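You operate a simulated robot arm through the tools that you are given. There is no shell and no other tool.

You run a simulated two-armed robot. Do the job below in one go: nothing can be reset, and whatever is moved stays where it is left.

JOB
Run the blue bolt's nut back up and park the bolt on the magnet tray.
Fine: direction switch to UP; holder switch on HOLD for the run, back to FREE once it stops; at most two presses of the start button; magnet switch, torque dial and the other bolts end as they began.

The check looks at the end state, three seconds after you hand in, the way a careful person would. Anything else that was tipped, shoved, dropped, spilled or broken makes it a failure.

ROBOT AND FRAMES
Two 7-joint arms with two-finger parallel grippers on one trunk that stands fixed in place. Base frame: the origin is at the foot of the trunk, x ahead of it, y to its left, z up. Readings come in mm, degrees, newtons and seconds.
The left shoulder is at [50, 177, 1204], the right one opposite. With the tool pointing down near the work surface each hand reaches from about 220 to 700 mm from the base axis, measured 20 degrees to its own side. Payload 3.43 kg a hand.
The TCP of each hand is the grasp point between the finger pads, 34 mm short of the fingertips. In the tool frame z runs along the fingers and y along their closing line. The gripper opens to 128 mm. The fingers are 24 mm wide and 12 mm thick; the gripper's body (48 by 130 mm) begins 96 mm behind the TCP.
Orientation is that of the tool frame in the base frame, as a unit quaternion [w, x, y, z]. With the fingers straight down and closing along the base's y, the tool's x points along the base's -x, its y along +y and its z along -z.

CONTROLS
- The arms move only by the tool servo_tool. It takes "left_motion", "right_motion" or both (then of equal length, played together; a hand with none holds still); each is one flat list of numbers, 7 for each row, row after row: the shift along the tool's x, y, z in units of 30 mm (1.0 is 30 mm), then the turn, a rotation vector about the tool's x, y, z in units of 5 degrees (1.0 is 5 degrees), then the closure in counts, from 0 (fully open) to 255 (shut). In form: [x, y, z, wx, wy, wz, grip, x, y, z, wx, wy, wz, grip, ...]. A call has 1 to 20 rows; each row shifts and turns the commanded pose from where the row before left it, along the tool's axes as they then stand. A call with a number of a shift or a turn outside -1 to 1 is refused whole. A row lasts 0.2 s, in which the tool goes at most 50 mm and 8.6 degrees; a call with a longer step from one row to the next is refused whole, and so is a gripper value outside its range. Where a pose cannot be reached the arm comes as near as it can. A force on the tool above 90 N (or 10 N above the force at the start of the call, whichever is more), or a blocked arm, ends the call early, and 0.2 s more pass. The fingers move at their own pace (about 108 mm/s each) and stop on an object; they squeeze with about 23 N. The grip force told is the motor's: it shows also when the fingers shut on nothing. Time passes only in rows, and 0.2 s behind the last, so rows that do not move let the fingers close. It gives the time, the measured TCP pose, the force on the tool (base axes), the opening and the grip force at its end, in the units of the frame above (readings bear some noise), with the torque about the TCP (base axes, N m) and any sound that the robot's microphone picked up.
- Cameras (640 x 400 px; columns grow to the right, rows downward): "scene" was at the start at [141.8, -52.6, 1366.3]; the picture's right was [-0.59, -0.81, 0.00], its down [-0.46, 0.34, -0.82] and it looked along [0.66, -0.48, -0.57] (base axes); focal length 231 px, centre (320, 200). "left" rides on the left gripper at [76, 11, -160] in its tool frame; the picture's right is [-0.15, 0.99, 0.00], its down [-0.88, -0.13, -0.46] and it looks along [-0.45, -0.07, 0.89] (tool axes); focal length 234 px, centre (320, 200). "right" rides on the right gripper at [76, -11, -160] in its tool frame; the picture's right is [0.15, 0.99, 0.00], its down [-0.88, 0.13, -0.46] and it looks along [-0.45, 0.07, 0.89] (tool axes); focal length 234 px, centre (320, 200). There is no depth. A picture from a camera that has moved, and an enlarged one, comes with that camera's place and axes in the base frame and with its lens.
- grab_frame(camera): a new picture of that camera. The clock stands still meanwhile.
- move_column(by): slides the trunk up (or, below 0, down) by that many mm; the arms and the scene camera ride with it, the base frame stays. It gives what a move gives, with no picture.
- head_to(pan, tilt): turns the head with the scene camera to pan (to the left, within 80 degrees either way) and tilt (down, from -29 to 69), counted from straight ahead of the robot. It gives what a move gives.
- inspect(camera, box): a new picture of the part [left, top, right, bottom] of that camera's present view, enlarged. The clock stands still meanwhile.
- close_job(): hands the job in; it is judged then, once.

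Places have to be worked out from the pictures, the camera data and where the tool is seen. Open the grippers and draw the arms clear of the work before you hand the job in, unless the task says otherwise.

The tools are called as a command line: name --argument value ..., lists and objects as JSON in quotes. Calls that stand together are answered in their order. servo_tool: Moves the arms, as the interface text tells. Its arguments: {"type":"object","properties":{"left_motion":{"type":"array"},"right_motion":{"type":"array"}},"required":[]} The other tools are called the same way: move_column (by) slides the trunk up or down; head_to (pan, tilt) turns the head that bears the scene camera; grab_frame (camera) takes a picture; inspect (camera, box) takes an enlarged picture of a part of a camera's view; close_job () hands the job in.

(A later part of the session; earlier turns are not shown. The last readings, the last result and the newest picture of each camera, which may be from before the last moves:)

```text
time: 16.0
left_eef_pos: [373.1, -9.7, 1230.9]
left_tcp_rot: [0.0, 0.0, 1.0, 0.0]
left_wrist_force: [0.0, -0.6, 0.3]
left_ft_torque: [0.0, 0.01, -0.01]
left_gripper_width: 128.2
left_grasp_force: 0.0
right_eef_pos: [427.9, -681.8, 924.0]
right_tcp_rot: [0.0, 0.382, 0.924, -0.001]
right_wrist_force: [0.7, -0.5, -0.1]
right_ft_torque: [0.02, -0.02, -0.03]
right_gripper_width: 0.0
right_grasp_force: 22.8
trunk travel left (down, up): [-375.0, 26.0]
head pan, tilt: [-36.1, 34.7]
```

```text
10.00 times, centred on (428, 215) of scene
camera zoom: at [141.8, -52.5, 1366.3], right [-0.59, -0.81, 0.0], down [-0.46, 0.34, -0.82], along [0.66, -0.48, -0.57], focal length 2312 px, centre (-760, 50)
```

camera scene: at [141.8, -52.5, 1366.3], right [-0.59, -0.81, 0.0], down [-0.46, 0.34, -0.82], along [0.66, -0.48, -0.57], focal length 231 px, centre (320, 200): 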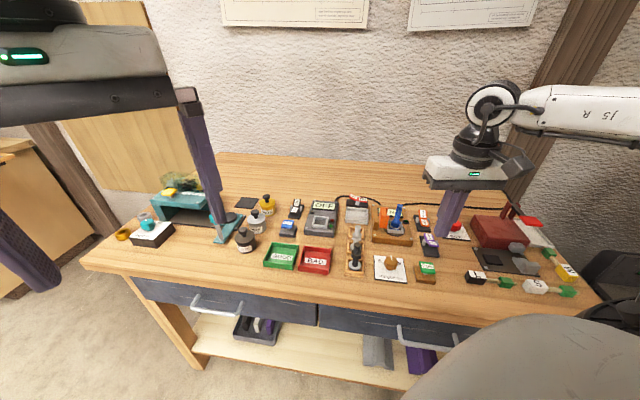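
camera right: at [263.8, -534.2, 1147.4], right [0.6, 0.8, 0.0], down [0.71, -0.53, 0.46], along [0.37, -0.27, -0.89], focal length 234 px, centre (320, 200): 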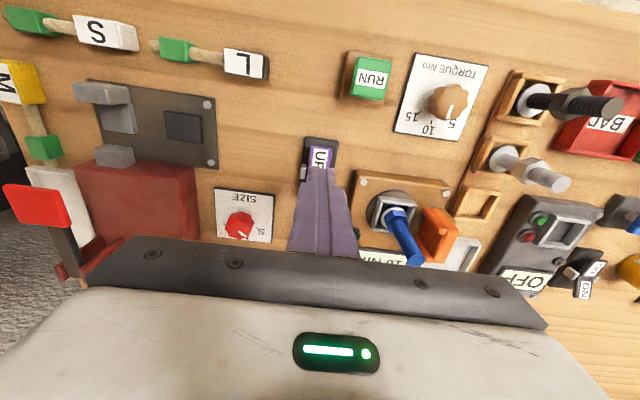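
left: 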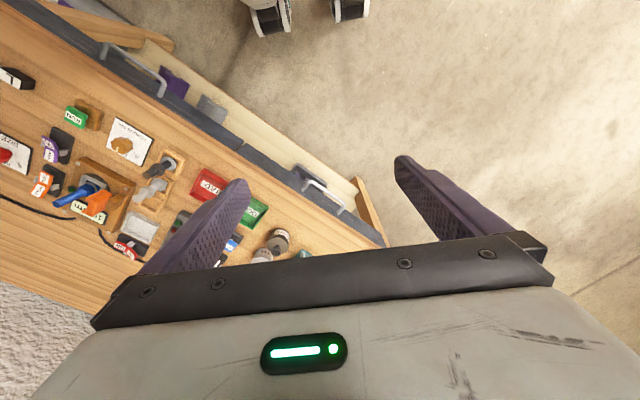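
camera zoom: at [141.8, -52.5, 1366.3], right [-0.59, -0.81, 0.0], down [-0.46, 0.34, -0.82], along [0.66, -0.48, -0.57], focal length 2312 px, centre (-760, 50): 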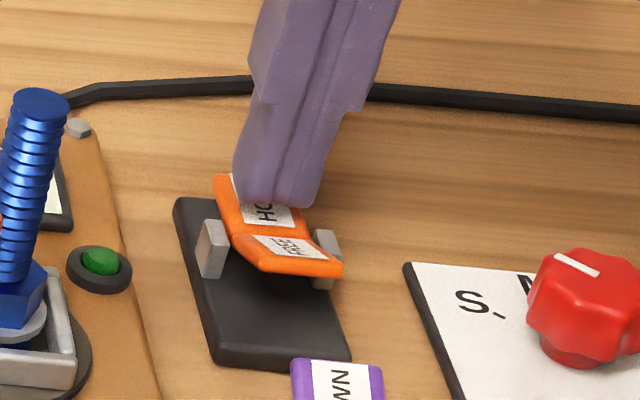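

The rocker has flipped to HOLD with FREE raised. I'll raise the hand and check the switch and clamp.

servo_tool --right_motion '[0, 0, -0.8, 0, 0, 0, 255, 0, 0, -1, 0, 0, 0, 255, 0, 0, -0.6, 0, 0, 0, 255, 0, 0, 0, 0, 0, 0, 255]'

inspect --camera "scene" --box '[365, 190, 461, 250]'

inspect --camera "left" --box '[20, 140, 148, 220]'

grab_frame --camera "right"

```text
time: 17.0
left_eef_pos: [372.3, -9.9, 1230.3]
left_tcp_rot: [-0.001, 0.001, 1.0, 0.0]
left_wrist_force: [-0.1, 1.1, -0.4]
left_ft_torque: [0.0, 0.03, -0.01]
left_gripper_width: 128.0
left_grasp_force: 0.0
right_eef_pos: [428.0, -681.6, 997.1]
right_tcp_rot: [0.0, 0.381, 0.924, 0.0]
right_wrist_force: [0.6, 0.9, -0.1]
right_ft_torque: [0.0, 0.01, -0.01]
right_gripper_width: 0.0
right_grasp_force: 23.1
trunk travel left (down, up): [-375.0, 26.0]
head pan, tilt: [-36.1, 34.7]
```

```text
6.67 times, centred on (413, 220) of scene
camera zoom: at [141.9, -52.6, 1366.3], right [-0.59, -0.81, 0.0], down [-0.46, 0.34, -0.82], along [0.66, -0.48, -0.57], focal length 1542 px, centre (-300, 67)
```

zoom: 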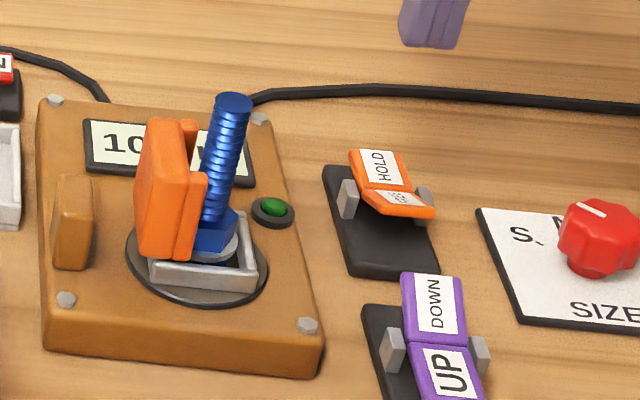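

```text
5.00 times, centred on (84, 180) of left
camera zoom: at [295.2, 1.5, 1389.4], right [0.15, 0.99, 0.0], down [0.88, -0.13, 0.46], along [0.45, -0.07, -0.89], focal length 1171 px, centre (1500, 300)
```

zoom: 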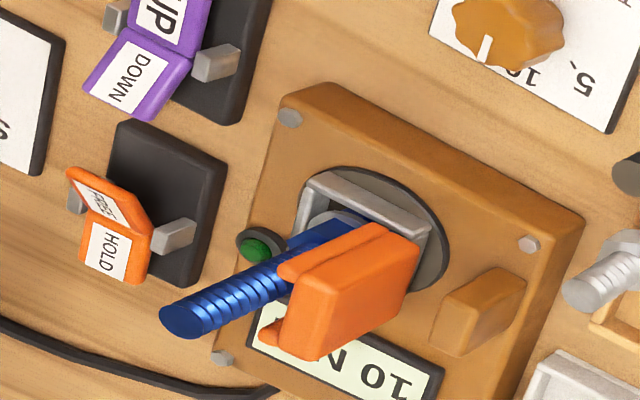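

```text
taken
camera right: at [367.5, -636.2, 1156.5], right [0.6, 0.8, 0.0], down [0.71, -0.53, 0.46], along [0.37, -0.27, -0.89], focal length 234 px, centre (320, 200)
```

right: 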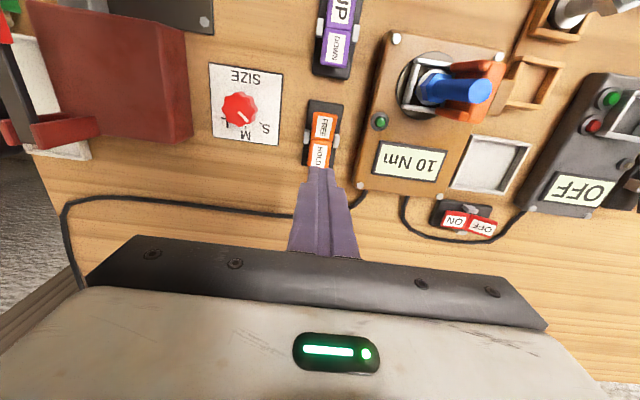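

The clamp is engaged and HOLD is set. From this vantage I'll zoom in on the bolt, tray and magnet switch to get their positions.

inspect --camera "right" --box '[400, 120, 560, 220]'

inspect --camera "right" --box '[340, 20, 500, 120]'

inspect --camera "scene" --box '[335, 185, 399, 225]'

```text
4.00 times, centred on (480, 170) of right
camera zoom: at [367.5, -636.2, 1156.5], right [0.6, 0.8, 0.0], down [0.71, -0.53, 0.46], along [0.37, -0.27, -0.89], focal length 937 px, centre (-320, 320)
```

zoom: 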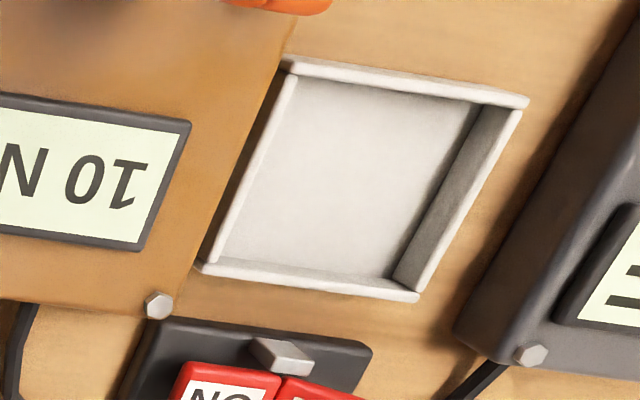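

```text
4.00 times, centred on (420, 70) of right
camera zoom: at [367.5, -636.2, 1156.5], right [0.6, 0.8, 0.0], down [0.71, -0.53, 0.46], along [0.37, -0.27, -0.89], focal length 937 px, centre (-80, 720)
```

zoom: 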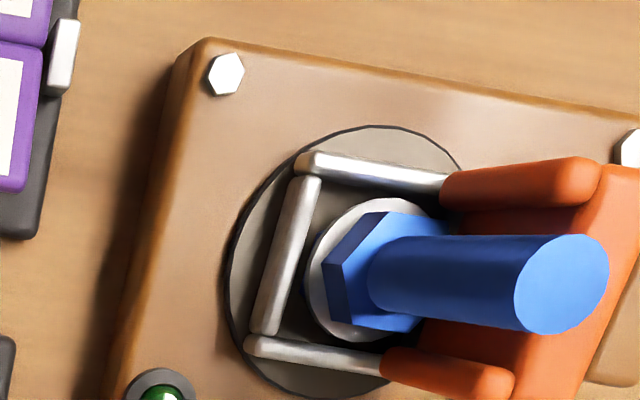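

```text
10.00 times, centred on (367, 205) of scene
camera zoom: at [141.9, -52.6, 1366.3], right [-0.59, -0.81, 0.0], down [-0.46, 0.34, -0.82], along [0.66, -0.48, -0.57], focal length 2312 px, centre (-150, 150)
```

zoom: 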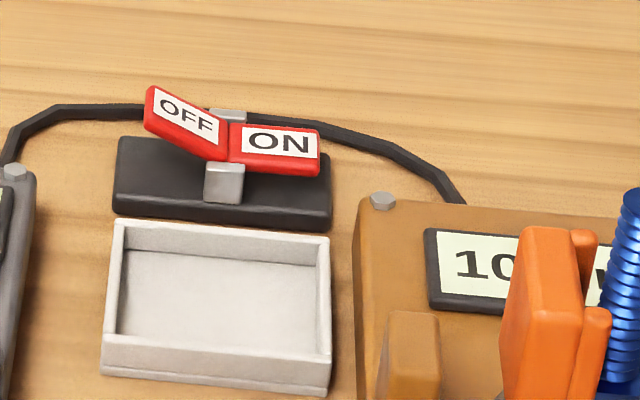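

The tray's inner floor is centred at about (571, -522, 870) and is about 59 mm square. The bolt axis is at (438, -551) with its top at z ≈ 978. The magnet switch is ON and I won't touch it. I'll now travel back to hover above RUN at about (290.5, -493.3, 897).

servo_tool --right_motion '[0.768, 0.119, 0, 0, 0, 0, 255, 0.768, 0.119, 0, 0, 0, 0, 255, 0.768, 0.119, 0, 0, 0, 0, 255, 0.768, 0.119, 0, 0, 0, 0, 255, 0.768, 0.119, 0, 0, 0, 0, 255, 0.768, 0.119, 0, 0, 0, 0, 255, 0.768, 0.119, 0, 0, 0, 0, 255, 0.768, 0.119, 0, 0, 0, 0, 255, 0.768, 0.119, 0, 0, 0, 0, 255, 0.768, 0.119, 0, 0, 0, 0, 255, 0, 0, 0.5, 0, 0, 0, 255, 0, 0, 0.5, 0, 0, 0, 255, 0, 0, 0, 0, 0, 0, 255]'

inspect --camera "right" --box '[264, 120, 376, 190]'

inspect --camera "scene" --box '[396, 245, 460, 285]'

```text
time: 19.8
left_eef_pos: [372.5, -10.1, 1229.0]
left_tcp_rot: [0.0, 0.0, 1.0, 0.0]
left_wrist_force: [0.4, 0.2, 0.2]
left_ft_torque: [-0.02, -0.03, 0.0]
left_gripper_width: 128.2
left_grasp_force: 0.0
right_eef_pos: [292.3, -495.9, 965.6]
right_tcp_rot: [0.0, 0.382, 0.924, 0.0]
right_wrist_force: [0.3, -0.5, -0.2]
right_ft_torque: [0.02, 0.01, 0.01]
right_gripper_width: 0.0
right_grasp_force: 22.7
trunk travel left (down, up): [-375.0, 26.0]
head pan, tilt: [-36.1, 34.7]
```

```text
5.71 times, centred on (320, 155) of right
camera zoom: at [230.9, -449.3, 1124.9], right [0.6, 0.8, 0.0], down [0.71, -0.53, 0.46], along [0.37, -0.27, -0.89], focal length 1338 px, centre (320, 457)
```

zoom: 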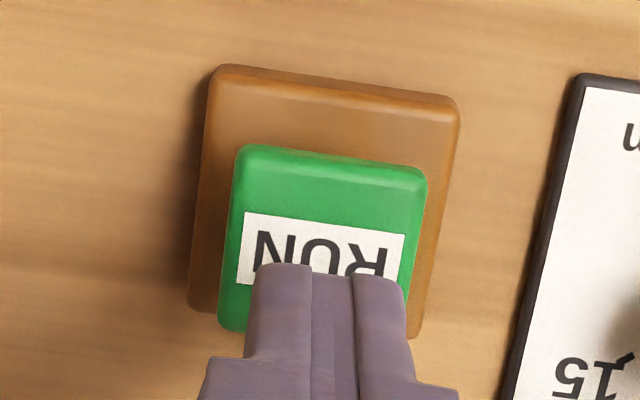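

```text
10.00 times, centred on (428, 265) of scene
camera zoom: at [141.8, -52.6, 1366.3], right [-0.59, -0.81, 0.0], down [-0.46, 0.34, -0.82], along [0.66, -0.48, -0.57], focal length 2312 px, centre (-760, -450)
```

zoom: 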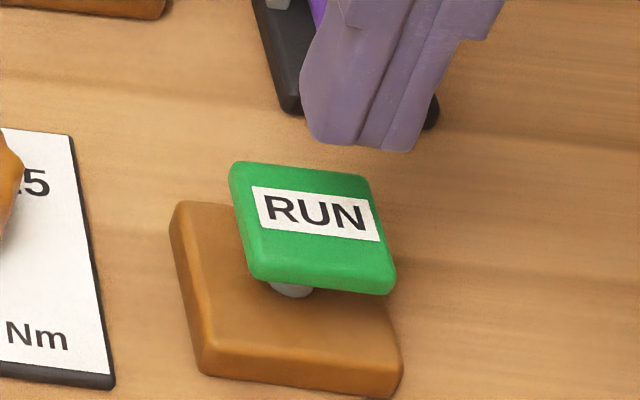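

The RUN plate centre is at (290, -492.5), so I'm 4 mm too far out. I'll correct that and lower to just above the plate.

servo_tool --right_motion '[0.137, 0.023, 0, 0, 0, 0, 255, 0, 0, 0.45, 0, 0, 0, 255, 0, 0, 0.4, 0, 0, 0, 255, 0, 0, 0, 0, 0, 0, 255]'

inspect --camera "scene" --box '[396, 245, 460, 285]'

inspect --camera "right" --box '[264, 120, 376, 190]'

```text
time: 20.8
left_eef_pos: [372.6, -9.0, 1230.5]
left_tcp_rot: [0.0, 0.001, 1.0, 0.0]
left_wrist_force: [-0.2, -0.3, 0.5]
left_ft_torque: [-0.01, -0.02, 0.03]
left_gripper_width: 128.1
left_grasp_force: 0.1
right_eef_pos: [287.3, -492.0, 940.6]
right_tcp_rot: [0.001, 0.383, 0.924, 0.0]
right_wrist_force: [0.5, -0.2, 0.3]
right_ft_torque: [-0.01, 0.03, 0.01]
right_gripper_width: 0.0
right_grasp_force: 22.7
trunk travel left (down, up): [-375.0, 26.0]
head pan, tilt: [-36.1, 34.7]
```

```text
10.00 times, centred on (428, 265) of scene
camera zoom: at [141.8, -52.5, 1366.3], right [-0.59, -0.81, 0.0], down [-0.46, 0.34, -0.82], along [0.66, -0.48, -0.57], focal length 2312 px, centre (-760, -450)
```

zoom: 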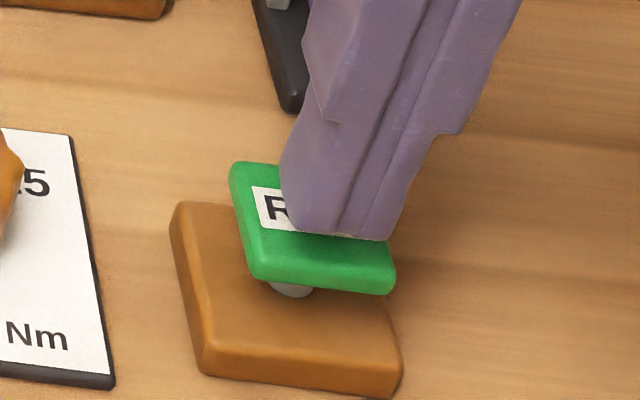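

```text
5.71 times, centred on (320, 155) of right
camera zoom: at [226.5, -444.9, 1100.4], right [0.6, 0.8, 0.0], down [0.71, -0.53, 0.46], along [0.37, -0.27, -0.89], focal length 1338 px, centre (320, 457)
```

zoom: 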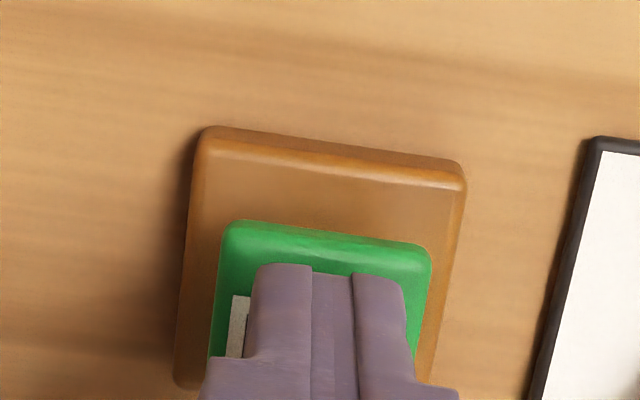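

The tip is centred over RUN and about 8–10 mm above it. I'll press down in small steps and watch for sounds.

servo_tool --right_motion '[0, 0, 0.1, 0, 0, 0, 255, 0, 0, 0.1, 0, 0, 0, 255, 0, 0, 0.1, 0, 0, 0, 255, 0, 0, 0.1, 0, 0, 0, 255]'

inspect --camera "scene" --box '[396, 245, 460, 285]'

inspect --camera "scene" --box '[365, 195, 445, 245]'

```text
time: 21.8
left_eef_pos: [372.1, -9.7, 1231.5]
left_tcp_rot: [0.0, 0.0, 1.0, -0.001]
left_wrist_force: [0.0, 0.2, -0.2]
left_ft_torque: [0.0, 0.04, 0.0]
left_gripper_width: 128.0
left_grasp_force: 0.0
right_eef_pos: [288.1, -491.6, 928.2]
right_tcp_rot: [-0.001, 0.383, 0.924, 0.0]
right_wrist_force: [0.0, 0.7, 1.1]
right_ft_torque: [0.06, -0.02, 0.01]
right_gripper_width: 0.0
right_grasp_force: 23.5
trunk travel left (down, up): [-375.0, 26.0]
head pan, tilt: [-36.1, 34.7]
```

```text
10.00 times, centred on (428, 265) of scene
camera zoom: at [141.8, -52.4, 1366.4], right [-0.59, -0.81, 0.0], down [-0.46, 0.34, -0.82], along [0.66, -0.48, -0.57], focal length 2312 px, centre (-760, -450)
```

zoom: 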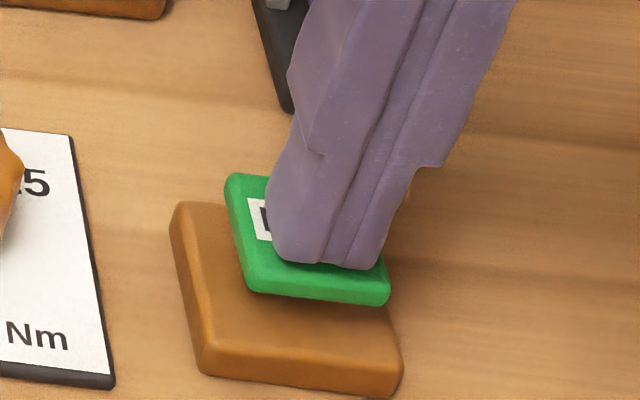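

```text
8.00 times, centred on (405, 220) of scene
camera zoom: at [141.8, -52.4, 1366.4], right [-0.59, -0.81, 0.0], down [-0.46, 0.34, -0.82], along [0.66, -0.48, -0.57], focal length 1850 px, centre (-360, 40)
```

zoom: 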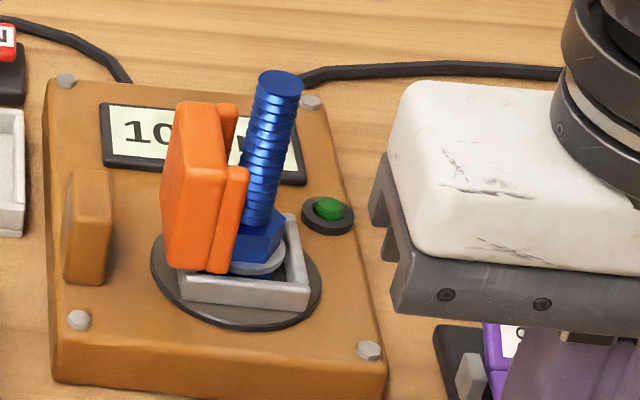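

The plate has moved down about 4 mm, but the lamp isn't lit and there's no sound. I'll continue pressing.

servo_tool --right_motion '[0, 0, 0.1, 0, 0, 0, 255, 0, 0, 0, 0, 0, 0, 255]'

inspect --camera "scene" --box '[365, 195, 445, 245]'

inspect --camera "scene" --box '[396, 245, 460, 285]'

```text
time: 22.4
left_eef_pos: [372.1, -9.3, 1230.3]
left_tcp_rot: [0.0, -0.001, 1.0, -0.001]
left_wrist_force: [-0.5, -0.5, 0.3]
left_ft_torque: [0.01, 0.0, -0.02]
left_gripper_width: 128.4
left_grasp_force: 0.0
right_eef_pos: [289.4, -490.7, 926.5]
right_tcp_rot: [0.001, 0.383, 0.924, -0.001]
right_wrist_force: [-0.5, 0.2, 1.6]
right_ft_torque: [0.03, 0.04, 0.02]
right_gripper_width: 0.2
right_grasp_force: 22.7
trunk travel left (down, up): [-375.0, 26.0]
head pan, tilt: [-36.1, 34.7]
heard: click
```

```text
8.00 times, centred on (405, 220) of scene
camera zoom: at [141.7, -52.4, 1366.4], right [-0.59, -0.81, 0.0], down [-0.46, 0.34, -0.82], along [0.66, -0.48, -0.57], focal length 1850 px, centre (-360, 40)
```

zoom: 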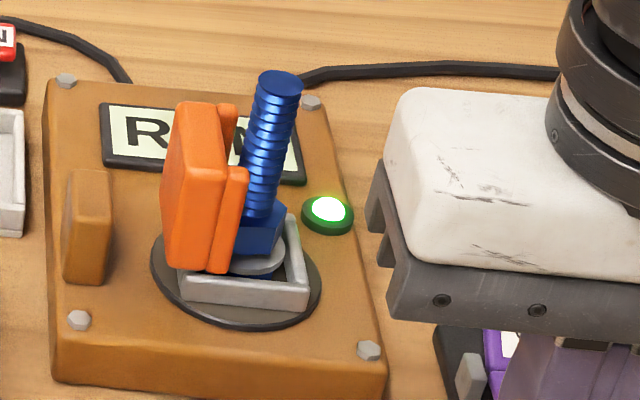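

```text
10.00 times, centred on (428, 265) of scene
camera zoom: at [141.7, -52.4, 1366.4], right [-0.59, -0.81, 0.0], down [-0.46, 0.34, -0.82], along [0.66, -0.48, -0.57], focal length 2312 px, centre (-760, -450)
```

zoom: 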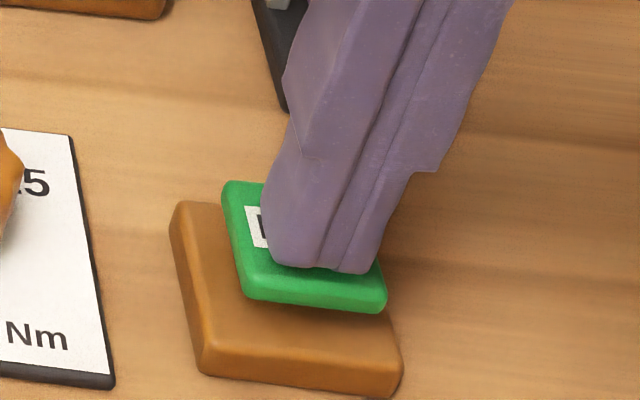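

A click was heard, the lamp lit and the display shows RUN, so the runner has started. I'll lift straight off the button, then wait and watch the nut.

servo_tool --right_motion '[0, 0, -0.5, 0, 0, 0, 255, 0, 0, -1, 0, 0, 0, 255, 0, 0, -0.9, 0, 0, 0, 255, 0, 0, 0, 0, 0, 0, 255]'

inspect --camera "scene" --box '[365, 195, 445, 245]'

```text
time: 23.4
left_eef_pos: [371.9, -10.5, 1230.4]
left_tcp_rot: [-0.002, 0.0, 1.0, 0.0]
left_wrist_force: [0.2, 0.0, 0.2]
left_ft_torque: [0.0, -0.01, -0.02]
left_gripper_width: 127.8
left_grasp_force: 0.1
right_eef_pos: [287.3, -489.0, 999.0]
right_tcp_rot: [0.0, 0.384, 0.924, 0.0]
right_wrist_force: [-0.2, 0.4, -0.6]
right_ft_torque: [-0.01, 0.01, 0.02]
right_gripper_width: 0.2
right_grasp_force: 23.3
trunk travel left (down, up): [-375.0, 26.0]
head pan, tilt: [-36.1, 34.7]
```

```text
8.00 times, centred on (405, 220) of scene
camera zoom: at [141.9, -52.6, 1366.3], right [-0.59, -0.81, 0.0], down [-0.46, 0.34, -0.82], along [0.66, -0.48, -0.57], focal length 1850 px, centre (-360, 40)
```

zoom: 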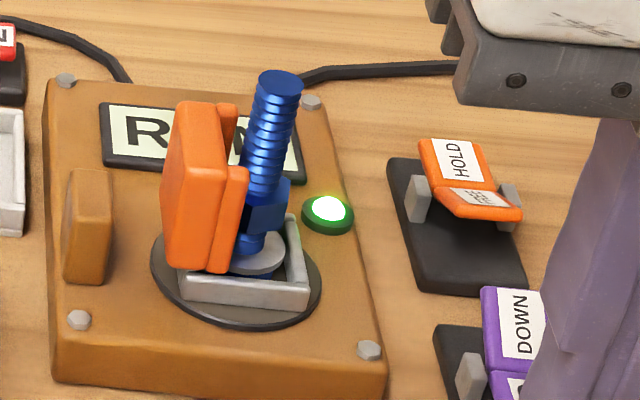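

The nut is rising along the bolt. I'll wait until the lamp goes out and it stops.

servo_tool --right_motion '[0, 0, 0, 0, 0, 0, 255, 0, 0, 0, 0, 0, 0, 255, 0, 0, 0, 0, 0, 0, 255, 0, 0, 0, 0, 0, 0, 255, 0, 0, 0, 0, 0, 0, 255, 0, 0, 0, 0, 0, 0, 255, 0, 0, 0, 0, 0, 0, 255, 0, 0, 0, 0, 0, 0, 255]'

inspect --camera "scene" --box '[365, 195, 445, 245]'

```text
time: 25.2
left_eef_pos: [371.9, -10.4, 1229.7]
left_tcp_rot: [0.0, 0.001, 1.0, 0.0]
left_wrist_force: [-0.2, -0.4, -0.2]
left_ft_torque: [-0.02, -0.01, 0.0]
left_gripper_width: 127.9
left_grasp_force: 0.1
right_eef_pos: [286.4, -488.5, 997.6]
right_tcp_rot: [0.0, 0.383, 0.924, 0.0]
right_wrist_force: [0.3, 0.2, 0.1]
right_ft_torque: [0.0, 0.01, 0.01]
right_gripper_width: 0.1
right_grasp_force: 23.6
trunk travel left (down, up): [-375.0, 26.0]
head pan, tilt: [-36.1, 34.7]
```

```text
8.00 times, centred on (405, 220) of scene
camera zoom: at [141.8, -52.5, 1366.3], right [-0.59, -0.81, 0.0], down [-0.46, 0.34, -0.82], along [0.66, -0.48, -0.57], focal length 1850 px, centre (-360, 40)
```

zoom: 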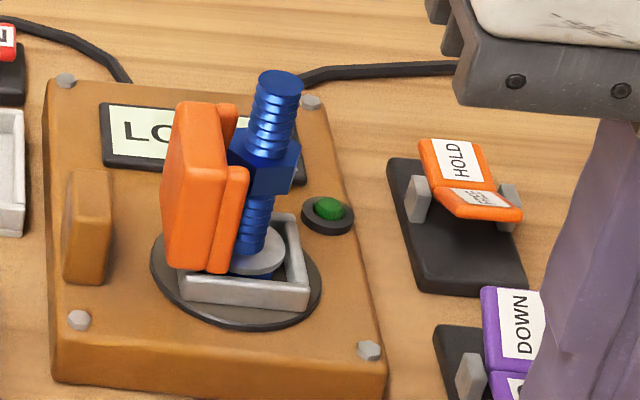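

The lamp is out, the nut stopped part way up and the display begins with "LO". I'll read the display from the other cameras and compare with the rack bolts.

inspect --camera "left" --box '[40, 160, 136, 220]'

grab_frame --camera "right"

inspect --camera "scene" --box '[335, 210, 399, 250]'

```text
6.67 times, centred on (88, 190) of left
camera zoom: at [295.2, 1.5, 1389.4], right [0.15, 0.99, 0.0], down [0.88, -0.13, 0.46], along [0.45, -0.07, -0.89], focal length 1561 px, centre (1867, 267)
```

zoom: 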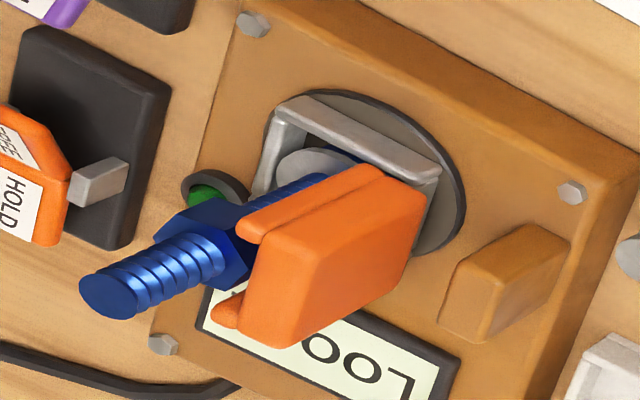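

```text
taken
camera right: at [226.7, -443.5, 1158.6], right [0.6, 0.8, 0.0], down [0.71, -0.53, 0.46], along [0.37, -0.27, -0.89], focal length 234 px, centre (320, 200)
```

right: 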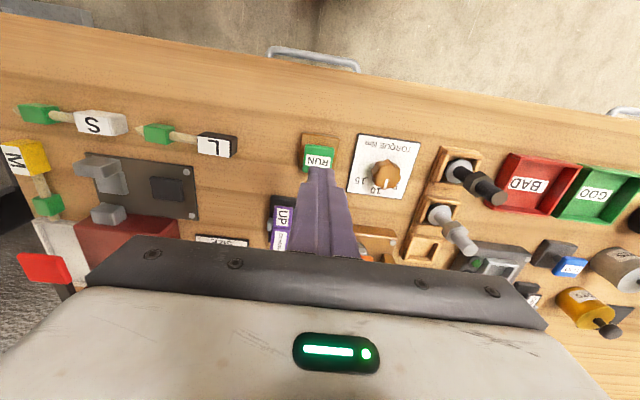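

```text
10.00 times, centred on (367, 230) of scene
camera zoom: at [141.8, -52.5, 1366.3], right [-0.59, -0.81, 0.0], down [-0.46, 0.34, -0.82], along [0.66, -0.48, -0.57], focal length 2312 px, centre (-150, -100)
```

zoom: 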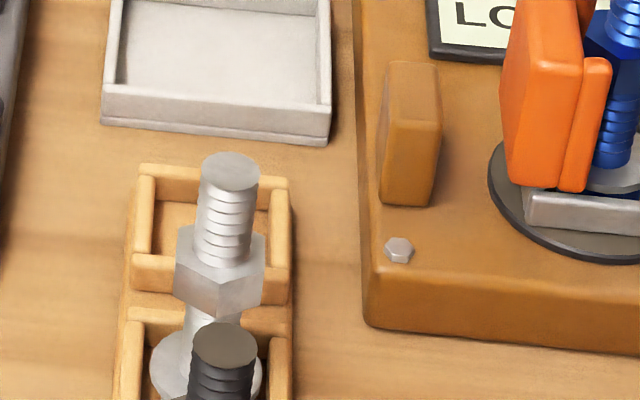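

The display reads "LOOSE", the lamp is off, and the blue nut now sits at the same height as on the rack bolts, so the run has finished. Next I'll put the holder back to FREE, moving above its raised pad at about (402, -655).

servo_tool --right_motion '[-0.739, -0.134, 0, 0, 0, 0, 255, -0.739, -0.134, 0, 0, 0, 0, 255, -0.739, -0.134, 0, 0, 0, 0, 255, -0.739, -0.134, 0, 0, 0, 0, 255, -0.739, -0.134, 0, 0, 0, 0, 255, -0.739, -0.134, 0, 0, 0, 0, 255, -0.739, -0.134, 0, 0, 0, 0, 255, -0.739, -0.134, 0, 0, 0, 0, 255, -0.739, -0.134, 0, 0, 0, 0, 255, 0, 0, 0.7, 0, 0, 0, 255, 0, 0, 0.7, 0, 0, 0, 255, 0, 0, 0, 0, 0, 0, 255]'

inspect --camera "right" --box '[264, 130, 376, 200]'

inspect --camera "scene" --box '[396, 195, 460, 235]'

```text
time: 27.8
left_eef_pos: [373.2, -9.7, 1229.8]
left_tcp_rot: [0.0, 0.0, 1.0, -0.001]
left_wrist_force: [-0.7, -0.4, -0.2]
left_ft_torque: [-0.04, 0.0, -0.01]
left_gripper_width: 128.0
left_grasp_force: 0.0
right_eef_pos: [404.5, -658.2, 954.7]
right_tcp_rot: [0.001, 0.382, 0.924, 0.0]
right_wrist_force: [0.3, 0.3, -0.2]
right_ft_torque: [0.02, 0.02, 0.03]
right_gripper_width: 0.2
right_grasp_force: 22.8
trunk travel left (down, up): [-375.0, 26.0]
head pan, tilt: [-36.1, 34.7]
```

```text
5.71 times, centred on (320, 165) of right
camera zoom: at [343.8, -612.8, 1114.7], right [0.6, 0.8, 0.0], down [0.71, -0.53, 0.46], along [0.37, -0.27, -0.89], focal length 1338 px, centre (320, 400)
```

zoom: 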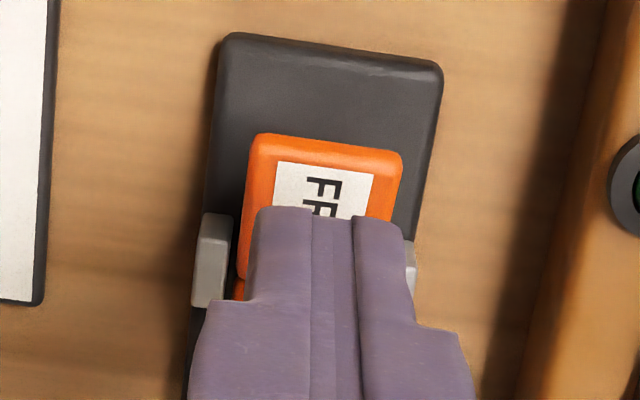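

```text
10.00 times, centred on (428, 215) of scene
camera zoom: at [141.7, -52.4, 1366.4], right [-0.59, -0.81, 0.0], down [-0.46, 0.34, -0.82], along [0.66, -0.48, -0.57], focal length 2312 px, centre (-760, 50)
```

zoom: 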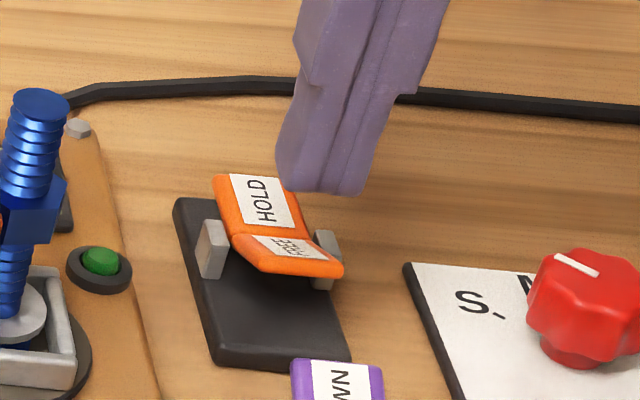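

The tip is 15 mm inside FREE's outer edge, so I'll shift 4 mm toward the edge. Then I'll descend and press in small steps.

servo_tool --right_motion '[0.15, 0, 0, 0, 0, 0, 255, 0, 0, 0.3, 0, 0, 0, 255, 0, 0, 0.2, 0, 0, 0, 255, 0, 0, 0.1, 0, 0, 0, 255, 0, 0, 0.1, 0, 0, 0, 255, 0, 0, 0.1, 0, 0, 0, 255, 0, 0, 0, 0, 0, 0, 255]'

inspect --camera "scene" --box '[396, 195, 460, 235]'

inspect --camera "right" --box '[264, 130, 376, 200]'

```text
time: 29.4
left_eef_pos: [372.2, -9.8, 1230.0]
left_tcp_rot: [0.0, 0.0, 1.0, 0.0]
left_wrist_force: [-0.2, -0.5, 0.2]
left_ft_torque: [-0.01, -0.02, -0.04]
left_gripper_width: 127.9
left_grasp_force: 0.1
right_eef_pos: [400.3, -654.4, 929.9]
right_tcp_rot: [0.001, 0.383, 0.924, 0.0]
right_wrist_force: [-0.5, 1.2, 0.2]
right_ft_torque: [0.05, -0.02, -0.02]
right_gripper_width: 0.0
right_grasp_force: 22.3
trunk travel left (down, up): [-375.0, 26.0]
head pan, tilt: [-36.1, 34.7]
```

```text
10.00 times, centred on (428, 215) of scene
camera zoom: at [141.7, -52.4, 1366.4], right [-0.59, -0.81, 0.0], down [-0.46, 0.34, -0.82], along [0.66, -0.48, -0.57], focal length 2312 px, centre (-760, 50)
```

zoom: 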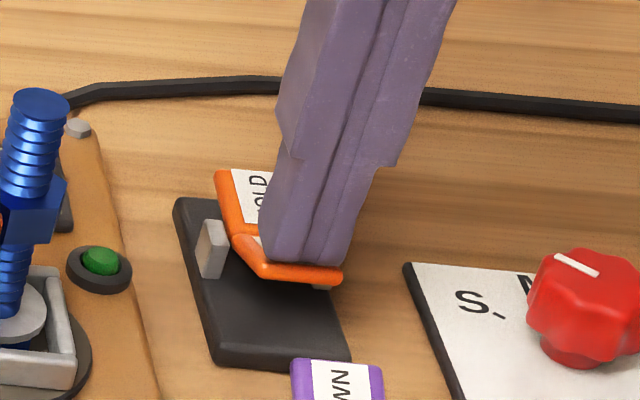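

```text
5.71 times, centred on (320, 165) of right
camera zoom: at [340.6, -608.8, 1091.3], right [0.6, 0.8, 0.0], down [0.71, -0.53, 0.46], along [0.37, -0.27, -0.89], focal length 1338 px, centre (320, 400)
```

zoom: 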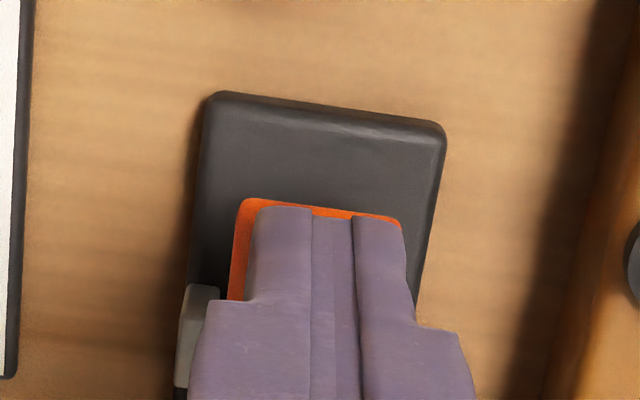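

The pad is starting to move under the tip. I'll press on in 3 mm steps until it snaps over.

servo_tool --right_motion '[0, 0, 0.1, 0, 0, 0, 255, 0, 0, 0.1, 0, 0, 0, 255, 0, 0, 0.08, 0, 0, 0, 255, 0, 0, 0, 0, 0, 0, 255]'

inspect --camera "scene" --box '[396, 195, 460, 235]'

```text
time: 30.4
left_eef_pos: [373.8, -10.7, 1229.9]
left_tcp_rot: [0.0, 0.0, 1.0, 0.0]
left_wrist_force: [0.9, -0.5, 0.3]
left_ft_torque: [0.0, 0.0, 0.0]
left_gripper_width: 127.8
left_grasp_force: 0.0
right_eef_pos: [401.9, -654.5, 923.2]
right_tcp_rot: [-0.001, 0.383, 0.924, 0.0]
right_wrist_force: [0.1, -0.3, -0.2]
right_ft_torque: [0.0, 0.02, -0.05]
right_gripper_width: 0.0
right_grasp_force: 22.7
trunk travel left (down, up): [-375.0, 26.0]
head pan, tilt: [-36.1, 34.7]
```

```text
10.00 times, centred on (428, 215) of scene
camera zoom: at [141.8, -52.5, 1366.3], right [-0.59, -0.81, 0.0], down [-0.46, 0.34, -0.82], along [0.66, -0.48, -0.57], focal length 2312 px, centre (-760, 50)
```

zoom: 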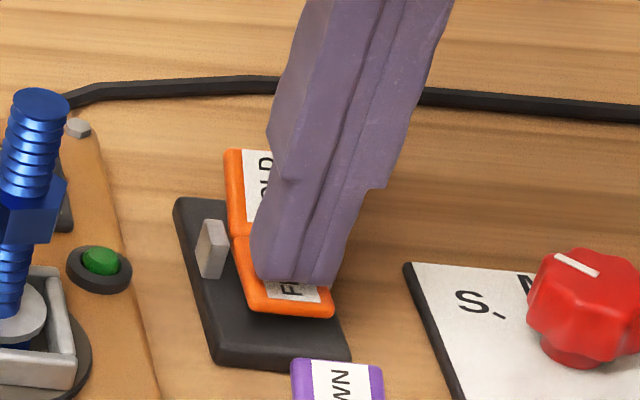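

The holder has snapped back to FREE. I'll raise the hand well above bolt height and check the clamp and switches.

servo_tool --right_motion '[0, 0, -0.9, 0, 0, 0, 255, 0, 0, -0.95, 0, 0, 0, 255, 0, 0, -0.95, 0, 0, 0, 255, 0, 0, -0.95, 0, 0, 0, 255, 0, 0, -0.95, 0, 0, 0, 255, 0, 0, 0, 0, 0, 0, 255]'

inspect --camera "scene" --box '[365, 190, 461, 250]'

inspect --camera "left" --box '[20, 140, 148, 220]'

grab_frame --camera "right"

```text
time: 31.8
left_eef_pos: [372.1, -11.1, 1229.4]
left_tcp_rot: [0.0, -0.001, 1.0, 0.0]
left_wrist_force: [-0.8, -0.9, 0.1]
left_ft_torque: [0.0, 0.0, -0.04]
left_gripper_width: 128.1
left_grasp_force: 0.0
right_eef_pos: [401.7, -653.6, 1064.3]
right_tcp_rot: [0.001, 0.382, 0.924, 0.0]
right_wrist_force: [-0.5, -0.2, -0.2]
right_ft_torque: [-0.01, 0.01, -0.01]
right_gripper_width: 0.0
right_grasp_force: 23.1
trunk travel left (down, up): [-375.0, 26.0]
head pan, tilt: [-36.1, 34.7]
```

```text
6.67 times, centred on (413, 220) of scene
camera zoom: at [141.8, -52.8, 1366.3], right [-0.59, -0.81, 0.0], down [-0.46, 0.34, -0.82], along [0.66, -0.48, -0.57], focal length 1542 px, centre (-300, 67)
```

zoom: 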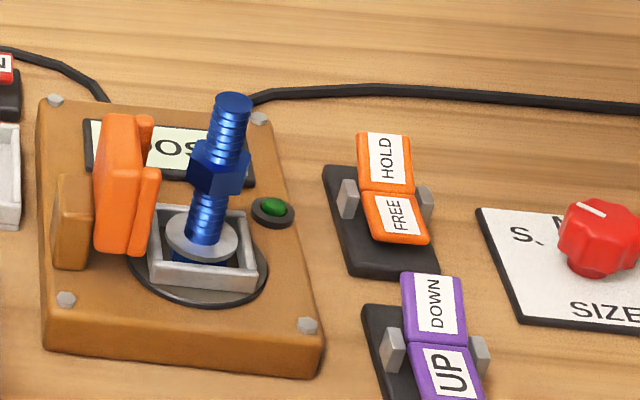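

```text
5.00 times, centred on (84, 180) of left
camera zoom: at [295.2, 1.3, 1389.4], right [0.15, 0.99, 0.0], down [0.88, -0.13, 0.46], along [0.45, -0.07, -0.89], focal length 1171 px, centre (1500, 300)
```

zoom: 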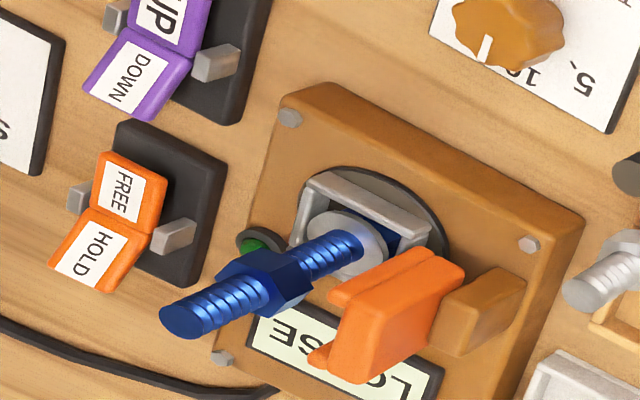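

```text
taken
camera right: at [341.2, -607.0, 1224.1], right [0.6, 0.8, 0.0], down [0.71, -0.53, 0.46], along [0.37, -0.27, -0.89], focal length 234 px, centre (320, 200)
```

right: 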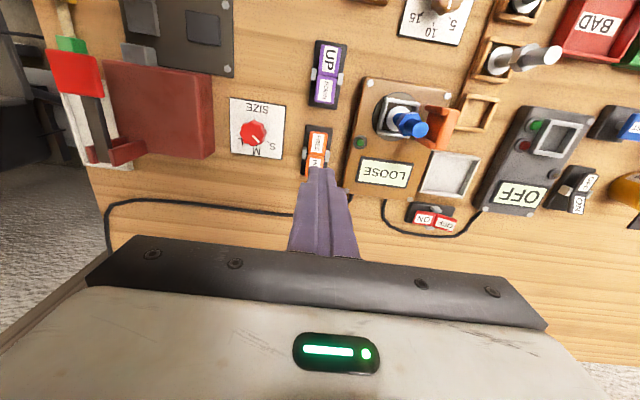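

The clamp is open, FREE and UP are set and the display reads LOOSE. To grip the bolt with fingers fore and aft, clear of the clamp prongs, I'll rotate the hand 90° so it closes along the bench's depth axis.

servo_tool --right_motion '[0, 0, -0.1, 0, 0, -0.9, 255, 0, 0, -0.1, 0, 0, -0.9, 255, 0, 0, -0.1, 0, 0, -0.9, 255, 0, 0, -0.1, 0, 0, -0.9, 255, 0, 0, -0.1, 0, 0, -0.9, 255, 0, 0, -0.1, 0, 0, -0.9, 255, 0, 0, -0.1, 0, 0, -0.9, 255, 0, 0, -0.1, 0, 0, -0.9, 255, 0, 0, -0.1, 0, 0, -0.9, 255, 0, 0, -0.1, 0, 0, -0.9, 255, 0, 0, -0.1, 0, 0, -0.9, 255, 0, 0, -0.1, 0, 0, -0.9, 255, 0, 0, 0, 0, 0, -0.9, 255, 0, 0, 0, 0, 0, -0.9, 255, 0, 0, 0, 0, 0, -0.9, 255, 0, 0, 0, 0, 0, -0.9, 255, 0, 0, 0, 0, 0, -0.9, 255, 0, 0, 0, 0, 0, -0.9, 255, 0, 0, 0, 0, 0, -0.9, 255, 0, 0, 0, 0, 0, -0.9, 255]'

grab_frame --camera "right"

grab_frame --camera "scene"

```text
time: 36.0
left_eef_pos: [372.5, -9.6, 1229.8]
left_tcp_rot: [-0.001, 0.0, 1.0, 0.0]
left_wrist_force: [0.1, -0.3, 0.0]
left_ft_torque: [0.0, 0.01, 0.03]
left_gripper_width: 127.8
left_grasp_force: 0.2
right_eef_pos: [338.7, -423.0, 1094.1]
right_tcp_rot: [0.011, -0.206, 0.978, 0.008]
right_wrist_force: [0.6, 0.4, 0.0]
right_ft_torque: [-0.01, 0.0, -0.01]
right_gripper_width: 0.1
right_grasp_force: 23.3
right hand out of reach, approached as far as the arm can: row 4, 5, 6, 7, 8, 9, 10, 11, 12, 13, 14, 15, 16, 17, 18, 19, 20
trunk travel left (down, up): [-375.0, 26.0]
head pan, tilt: [-36.1, 34.7]
```

```text
taken
camera right: at [271.4, -466.2, 1251.3], right [-0.53, 0.85, 0.01], down [0.74, 0.46, 0.48], along [0.4, 0.26, -0.88], focal length 234 px, centre (320, 200)
```

right: 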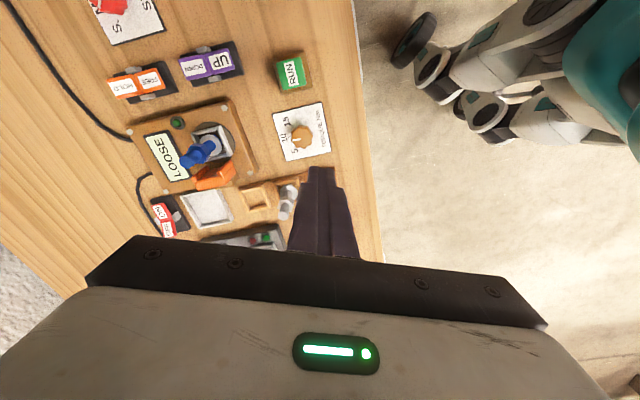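

```text
taken
camera scene: at [141.9, -52.2, 1366.3], right [-0.59, -0.81, 0.0], down [-0.46, 0.34, -0.82], along [0.66, -0.48, -0.57], focal length 231 px, centre (320, 200)
```

scene: 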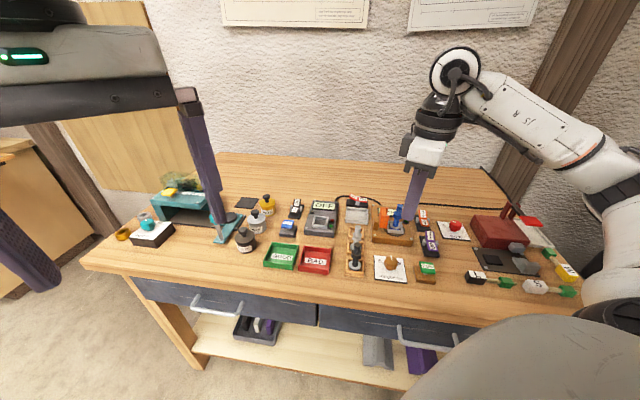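

The 90° turn at that spot ran out of reach: the hand drifted to (339, -423, 1094) at yaw ≈ +24°, with its tips high above everything. I'll send a single still row to see how the commanded pose behaves.

servo_tool --right_motion '[0, 0, 0, 0, 0, 0, 255]'

inspect --camera "right" --box '[120, 90, 280, 190]'

inspect --camera "left" --box '[60, 160, 156, 220]'

```text
time: 36.4
left_eef_pos: [372.8, -9.5, 1230.1]
left_tcp_rot: [-0.001, 0.0, 1.0, 0.0]
left_wrist_force: [0.3, 0.5, 0.2]
left_ft_torque: [-0.01, 0.0, 0.04]
left_gripper_width: 127.8
left_grasp_force: 0.1
right_eef_pos: [338.6, -422.4, 1092.7]
right_tcp_rot: [0.012, -0.206, 0.978, 0.009]
right_wrist_force: [0.2, 0.4, 0.7]
right_ft_torque: [-0.01, -0.03, 0.03]
right_gripper_width: 0.0
right_grasp_force: 23.4
trunk travel left (down, up): [-375.0, 26.0]
head pan, tilt: [-36.1, 34.7]
```

```text
4.00 times, centred on (200, 140) of right
camera zoom: at [271.3, -466.4, 1251.2], right [-0.53, 0.85, 0.01], down [0.74, 0.46, 0.48], along [0.4, 0.26, -0.88], focal length 937 px, centre (800, 440)
```

zoom: 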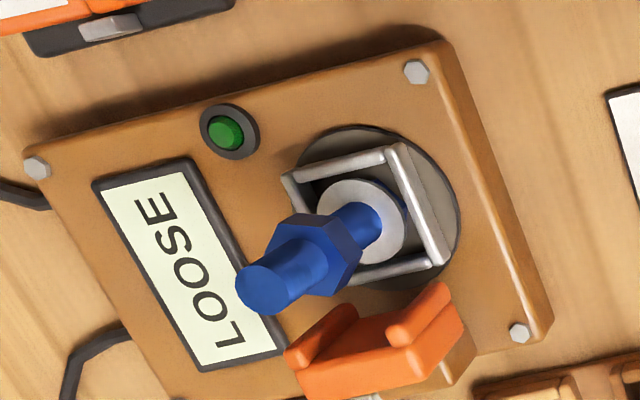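

```text
6.67 times, centred on (108, 190) of left
camera zoom: at [295.2, 1.7, 1389.4], right [0.15, 0.99, 0.0], down [0.88, -0.13, 0.46], along [0.45, -0.07, -0.89], focal length 1561 px, centre (1733, 267)
```

zoom: 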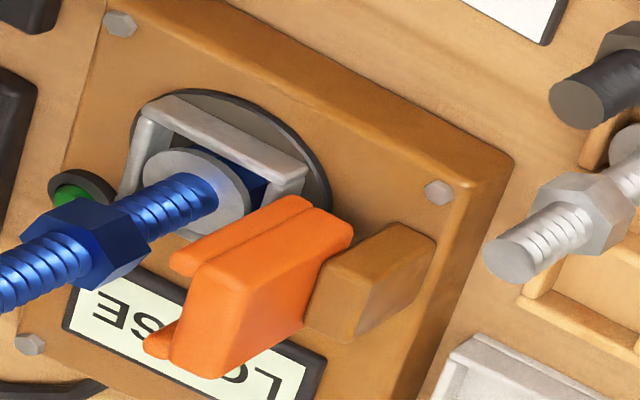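

The still row didn't move the hand, so the command restarts from the reached pose. The open clamp's top is at z ≈ 947, below the shank stub above the nut, so I can grip the stub above the clamp at any yaw. I'll zoom in to measure the nut top precisely.

inspect --camera "scene" --box '[379, 198, 411, 218]'

inspect --camera "right" --box '[170, 130, 234, 170]'

inspect --camera "scene" --box '[335, 185, 431, 245]'

```text
16.00 times, centred on (395, 208) of scene
camera zoom: at [141.8, -52.4, 1366.3], right [-0.59, -0.81, 0.0], down [-0.46, 0.34, -0.82], along [0.66, -0.48, -0.57], focal length 3700 px, centre (-880, 72)
```

zoom: 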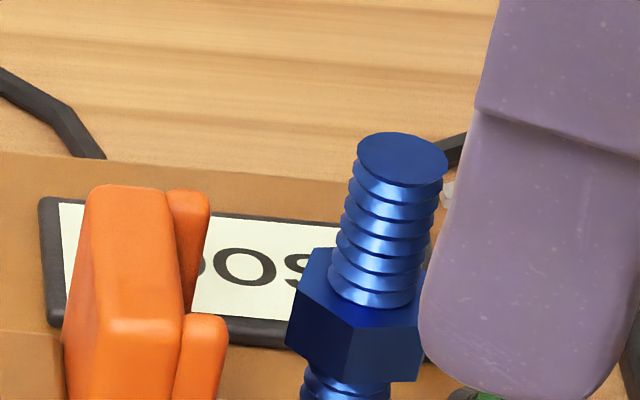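

```text
10.00 times, centred on (202, 150) of right
camera zoom: at [271.3, -466.4, 1251.2], right [-0.53, 0.85, 0.01], down [0.74, 0.46, 0.48], along [0.4, 0.26, -0.88], focal length 2342 px, centre (1500, 700)
```

zoom: 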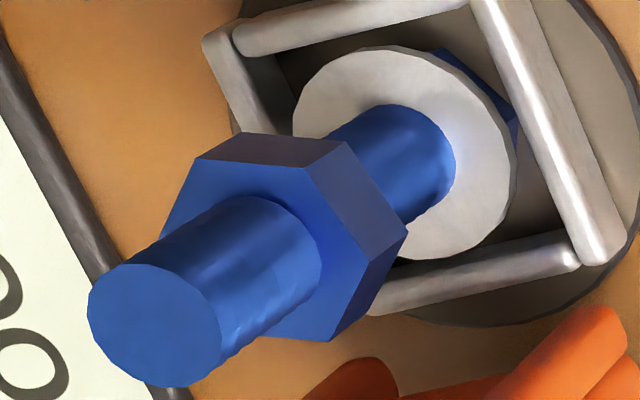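

```text
6.67 times, centred on (383, 215) of scene
camera zoom: at [141.8, -52.4, 1366.3], right [-0.59, -0.81, 0.0], down [-0.46, 0.34, -0.82], along [0.66, -0.48, -0.57], focal length 1542 px, centre (-100, 100)
```

zoom: 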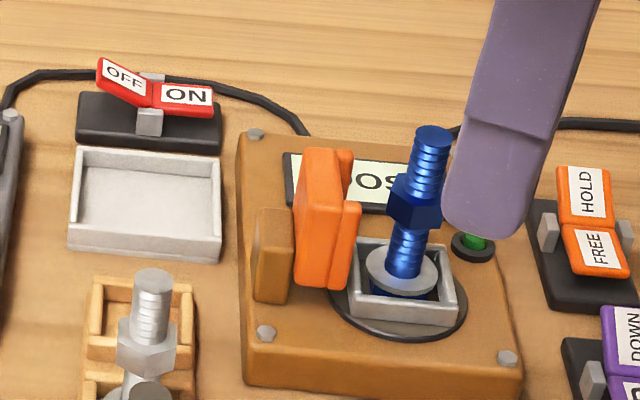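

The bolt top is at z ≈ 978, the nut top at ≈ 951 and the thread is about 16 mm across. I'll grip the stub above the nut at yaw -45°, with a narrow opening so the left finger stays clear of the clamp. First I'll turn the hand back to yaw -45° here, remove the small tilt and open to about 31 mm.

servo_tool --right_motion '[0, 0, 0, 0.145, 0.31, 0, 193, 0, 0, 0, 0, 0, 0.86, 193, 0, 0, 0, 0, 0, 0.86, 193, 0, 0, 0, 0, 0, 0.86, 193, 0, 0, 0, 0, 0, 0.86, 193, 0, 0, 0, 0, 0, 0.86, 193, 0, 0, 0, 0, 0, 0.86, 193, 0, 0, 0, 0, 0, 0.86, 193, 0, 0, 0, 0, 0, 0.86, 193, 0, 0, 0, 0, 0, 0.86, 193, 0, 0, 0, 0, 0, 0.86, 193, 0, 0, 0, 0, 0, 0.86, 193, 0, 0, 0, 0, 0, 0.86, 193, 0, 0, 0, 0, 0, 0.86, 193, 0, 0, 0, 0, 0, 0.86, 193, 0, 0, 0, 0, 0, 0.86, 193, 0, 0, 0, 0, 0, 0.86, 193, 0, 0, 0, 0, 0, 0, 193]'

```text
time: 40.2
left_eef_pos: [372.7, -8.6, 1230.3]
left_tcp_rot: [0.001, 0.001, 1.0, 0.0]
left_wrist_force: [0.2, 1.1, 0.2]
left_ft_torque: [-0.02, 0.0, -0.03]
left_gripper_width: 127.9
left_grasp_force: 0.0
right_eef_pos: [321.8, -419.7, 1092.4]
right_tcp_rot: [0.002, 0.366, 0.931, -0.006]
right_wrist_force: [0.3, 0.1, -0.2]
right_ft_torque: [-0.01, 0.0, 0.0]
right_gripper_width: 31.0
right_grasp_force: 0.1
right hand out of reach, approached as far as the arm can: row 1
trunk travel left (down, up): [-375.0, 26.0]
head pan, tilt: [-36.1, 34.7]
```

The hand is back at yaw ≈ -43° with a small residual tilt of about 0.6°. I'll correct that and look at the arm posture before moving over the bolt.

servo_tool --right_motion '[0, 0, 0, -0.112, 0.094, 0.42, 193, 0, 0, 0, 0, 0, 0, 193]'

grab_frame --camera "scene"

grab_frame --camera "right"

```text
time: 40.8
left_eef_pos: [371.9, -8.7, 1230.6]
left_tcp_rot: [0.0, 0.0, 1.0, 0.0]
left_wrist_force: [-1.3, -0.5, 0.1]
left_ft_torque: [0.02, -0.01, 0.0]
left_gripper_width: 128.1
left_grasp_force: 0.1
right_eef_pos: [322.6, -419.4, 1092.4]
right_tcp_rot: [0.0, 0.381, 0.924, 0.002]
right_wrist_force: [-0.5, -0.4, 0.1]
right_ft_torque: [0.02, 0.0, -0.03]
right_gripper_width: 31.1
right_grasp_force: 0.0
trunk travel left (down, up): [-375.0, 26.0]
head pan, tilt: [-36.1, 34.7]
```

```text
taken
camera scene: at [141.8, -52.5, 1366.3], right [-0.59, -0.81, 0.0], down [-0.46, 0.34, -0.82], along [0.66, -0.48, -0.57], focal length 231 px, centre (320, 200)
```

scene: 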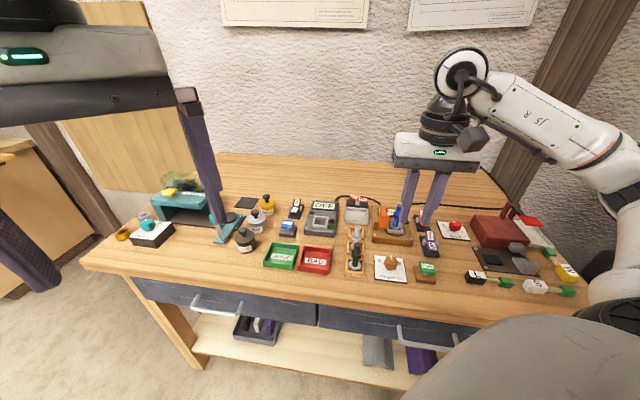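

```text
taken
camera right: at [261.4, -375.0, 1252.5], right [0.59, 0.8, 0.0], down [0.71, -0.53, 0.46], along [0.37, -0.27, -0.89], focal length 234 px, centre (320, 200)
```

right: 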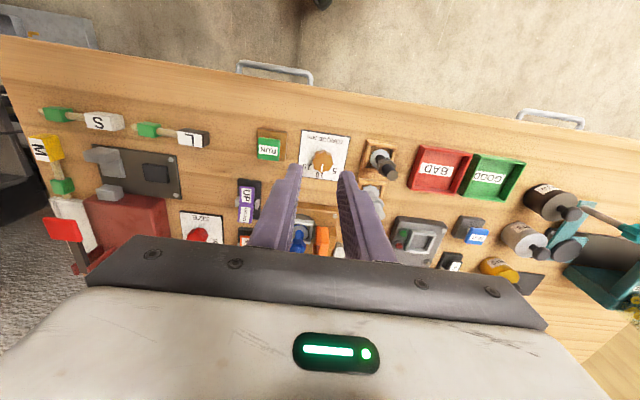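

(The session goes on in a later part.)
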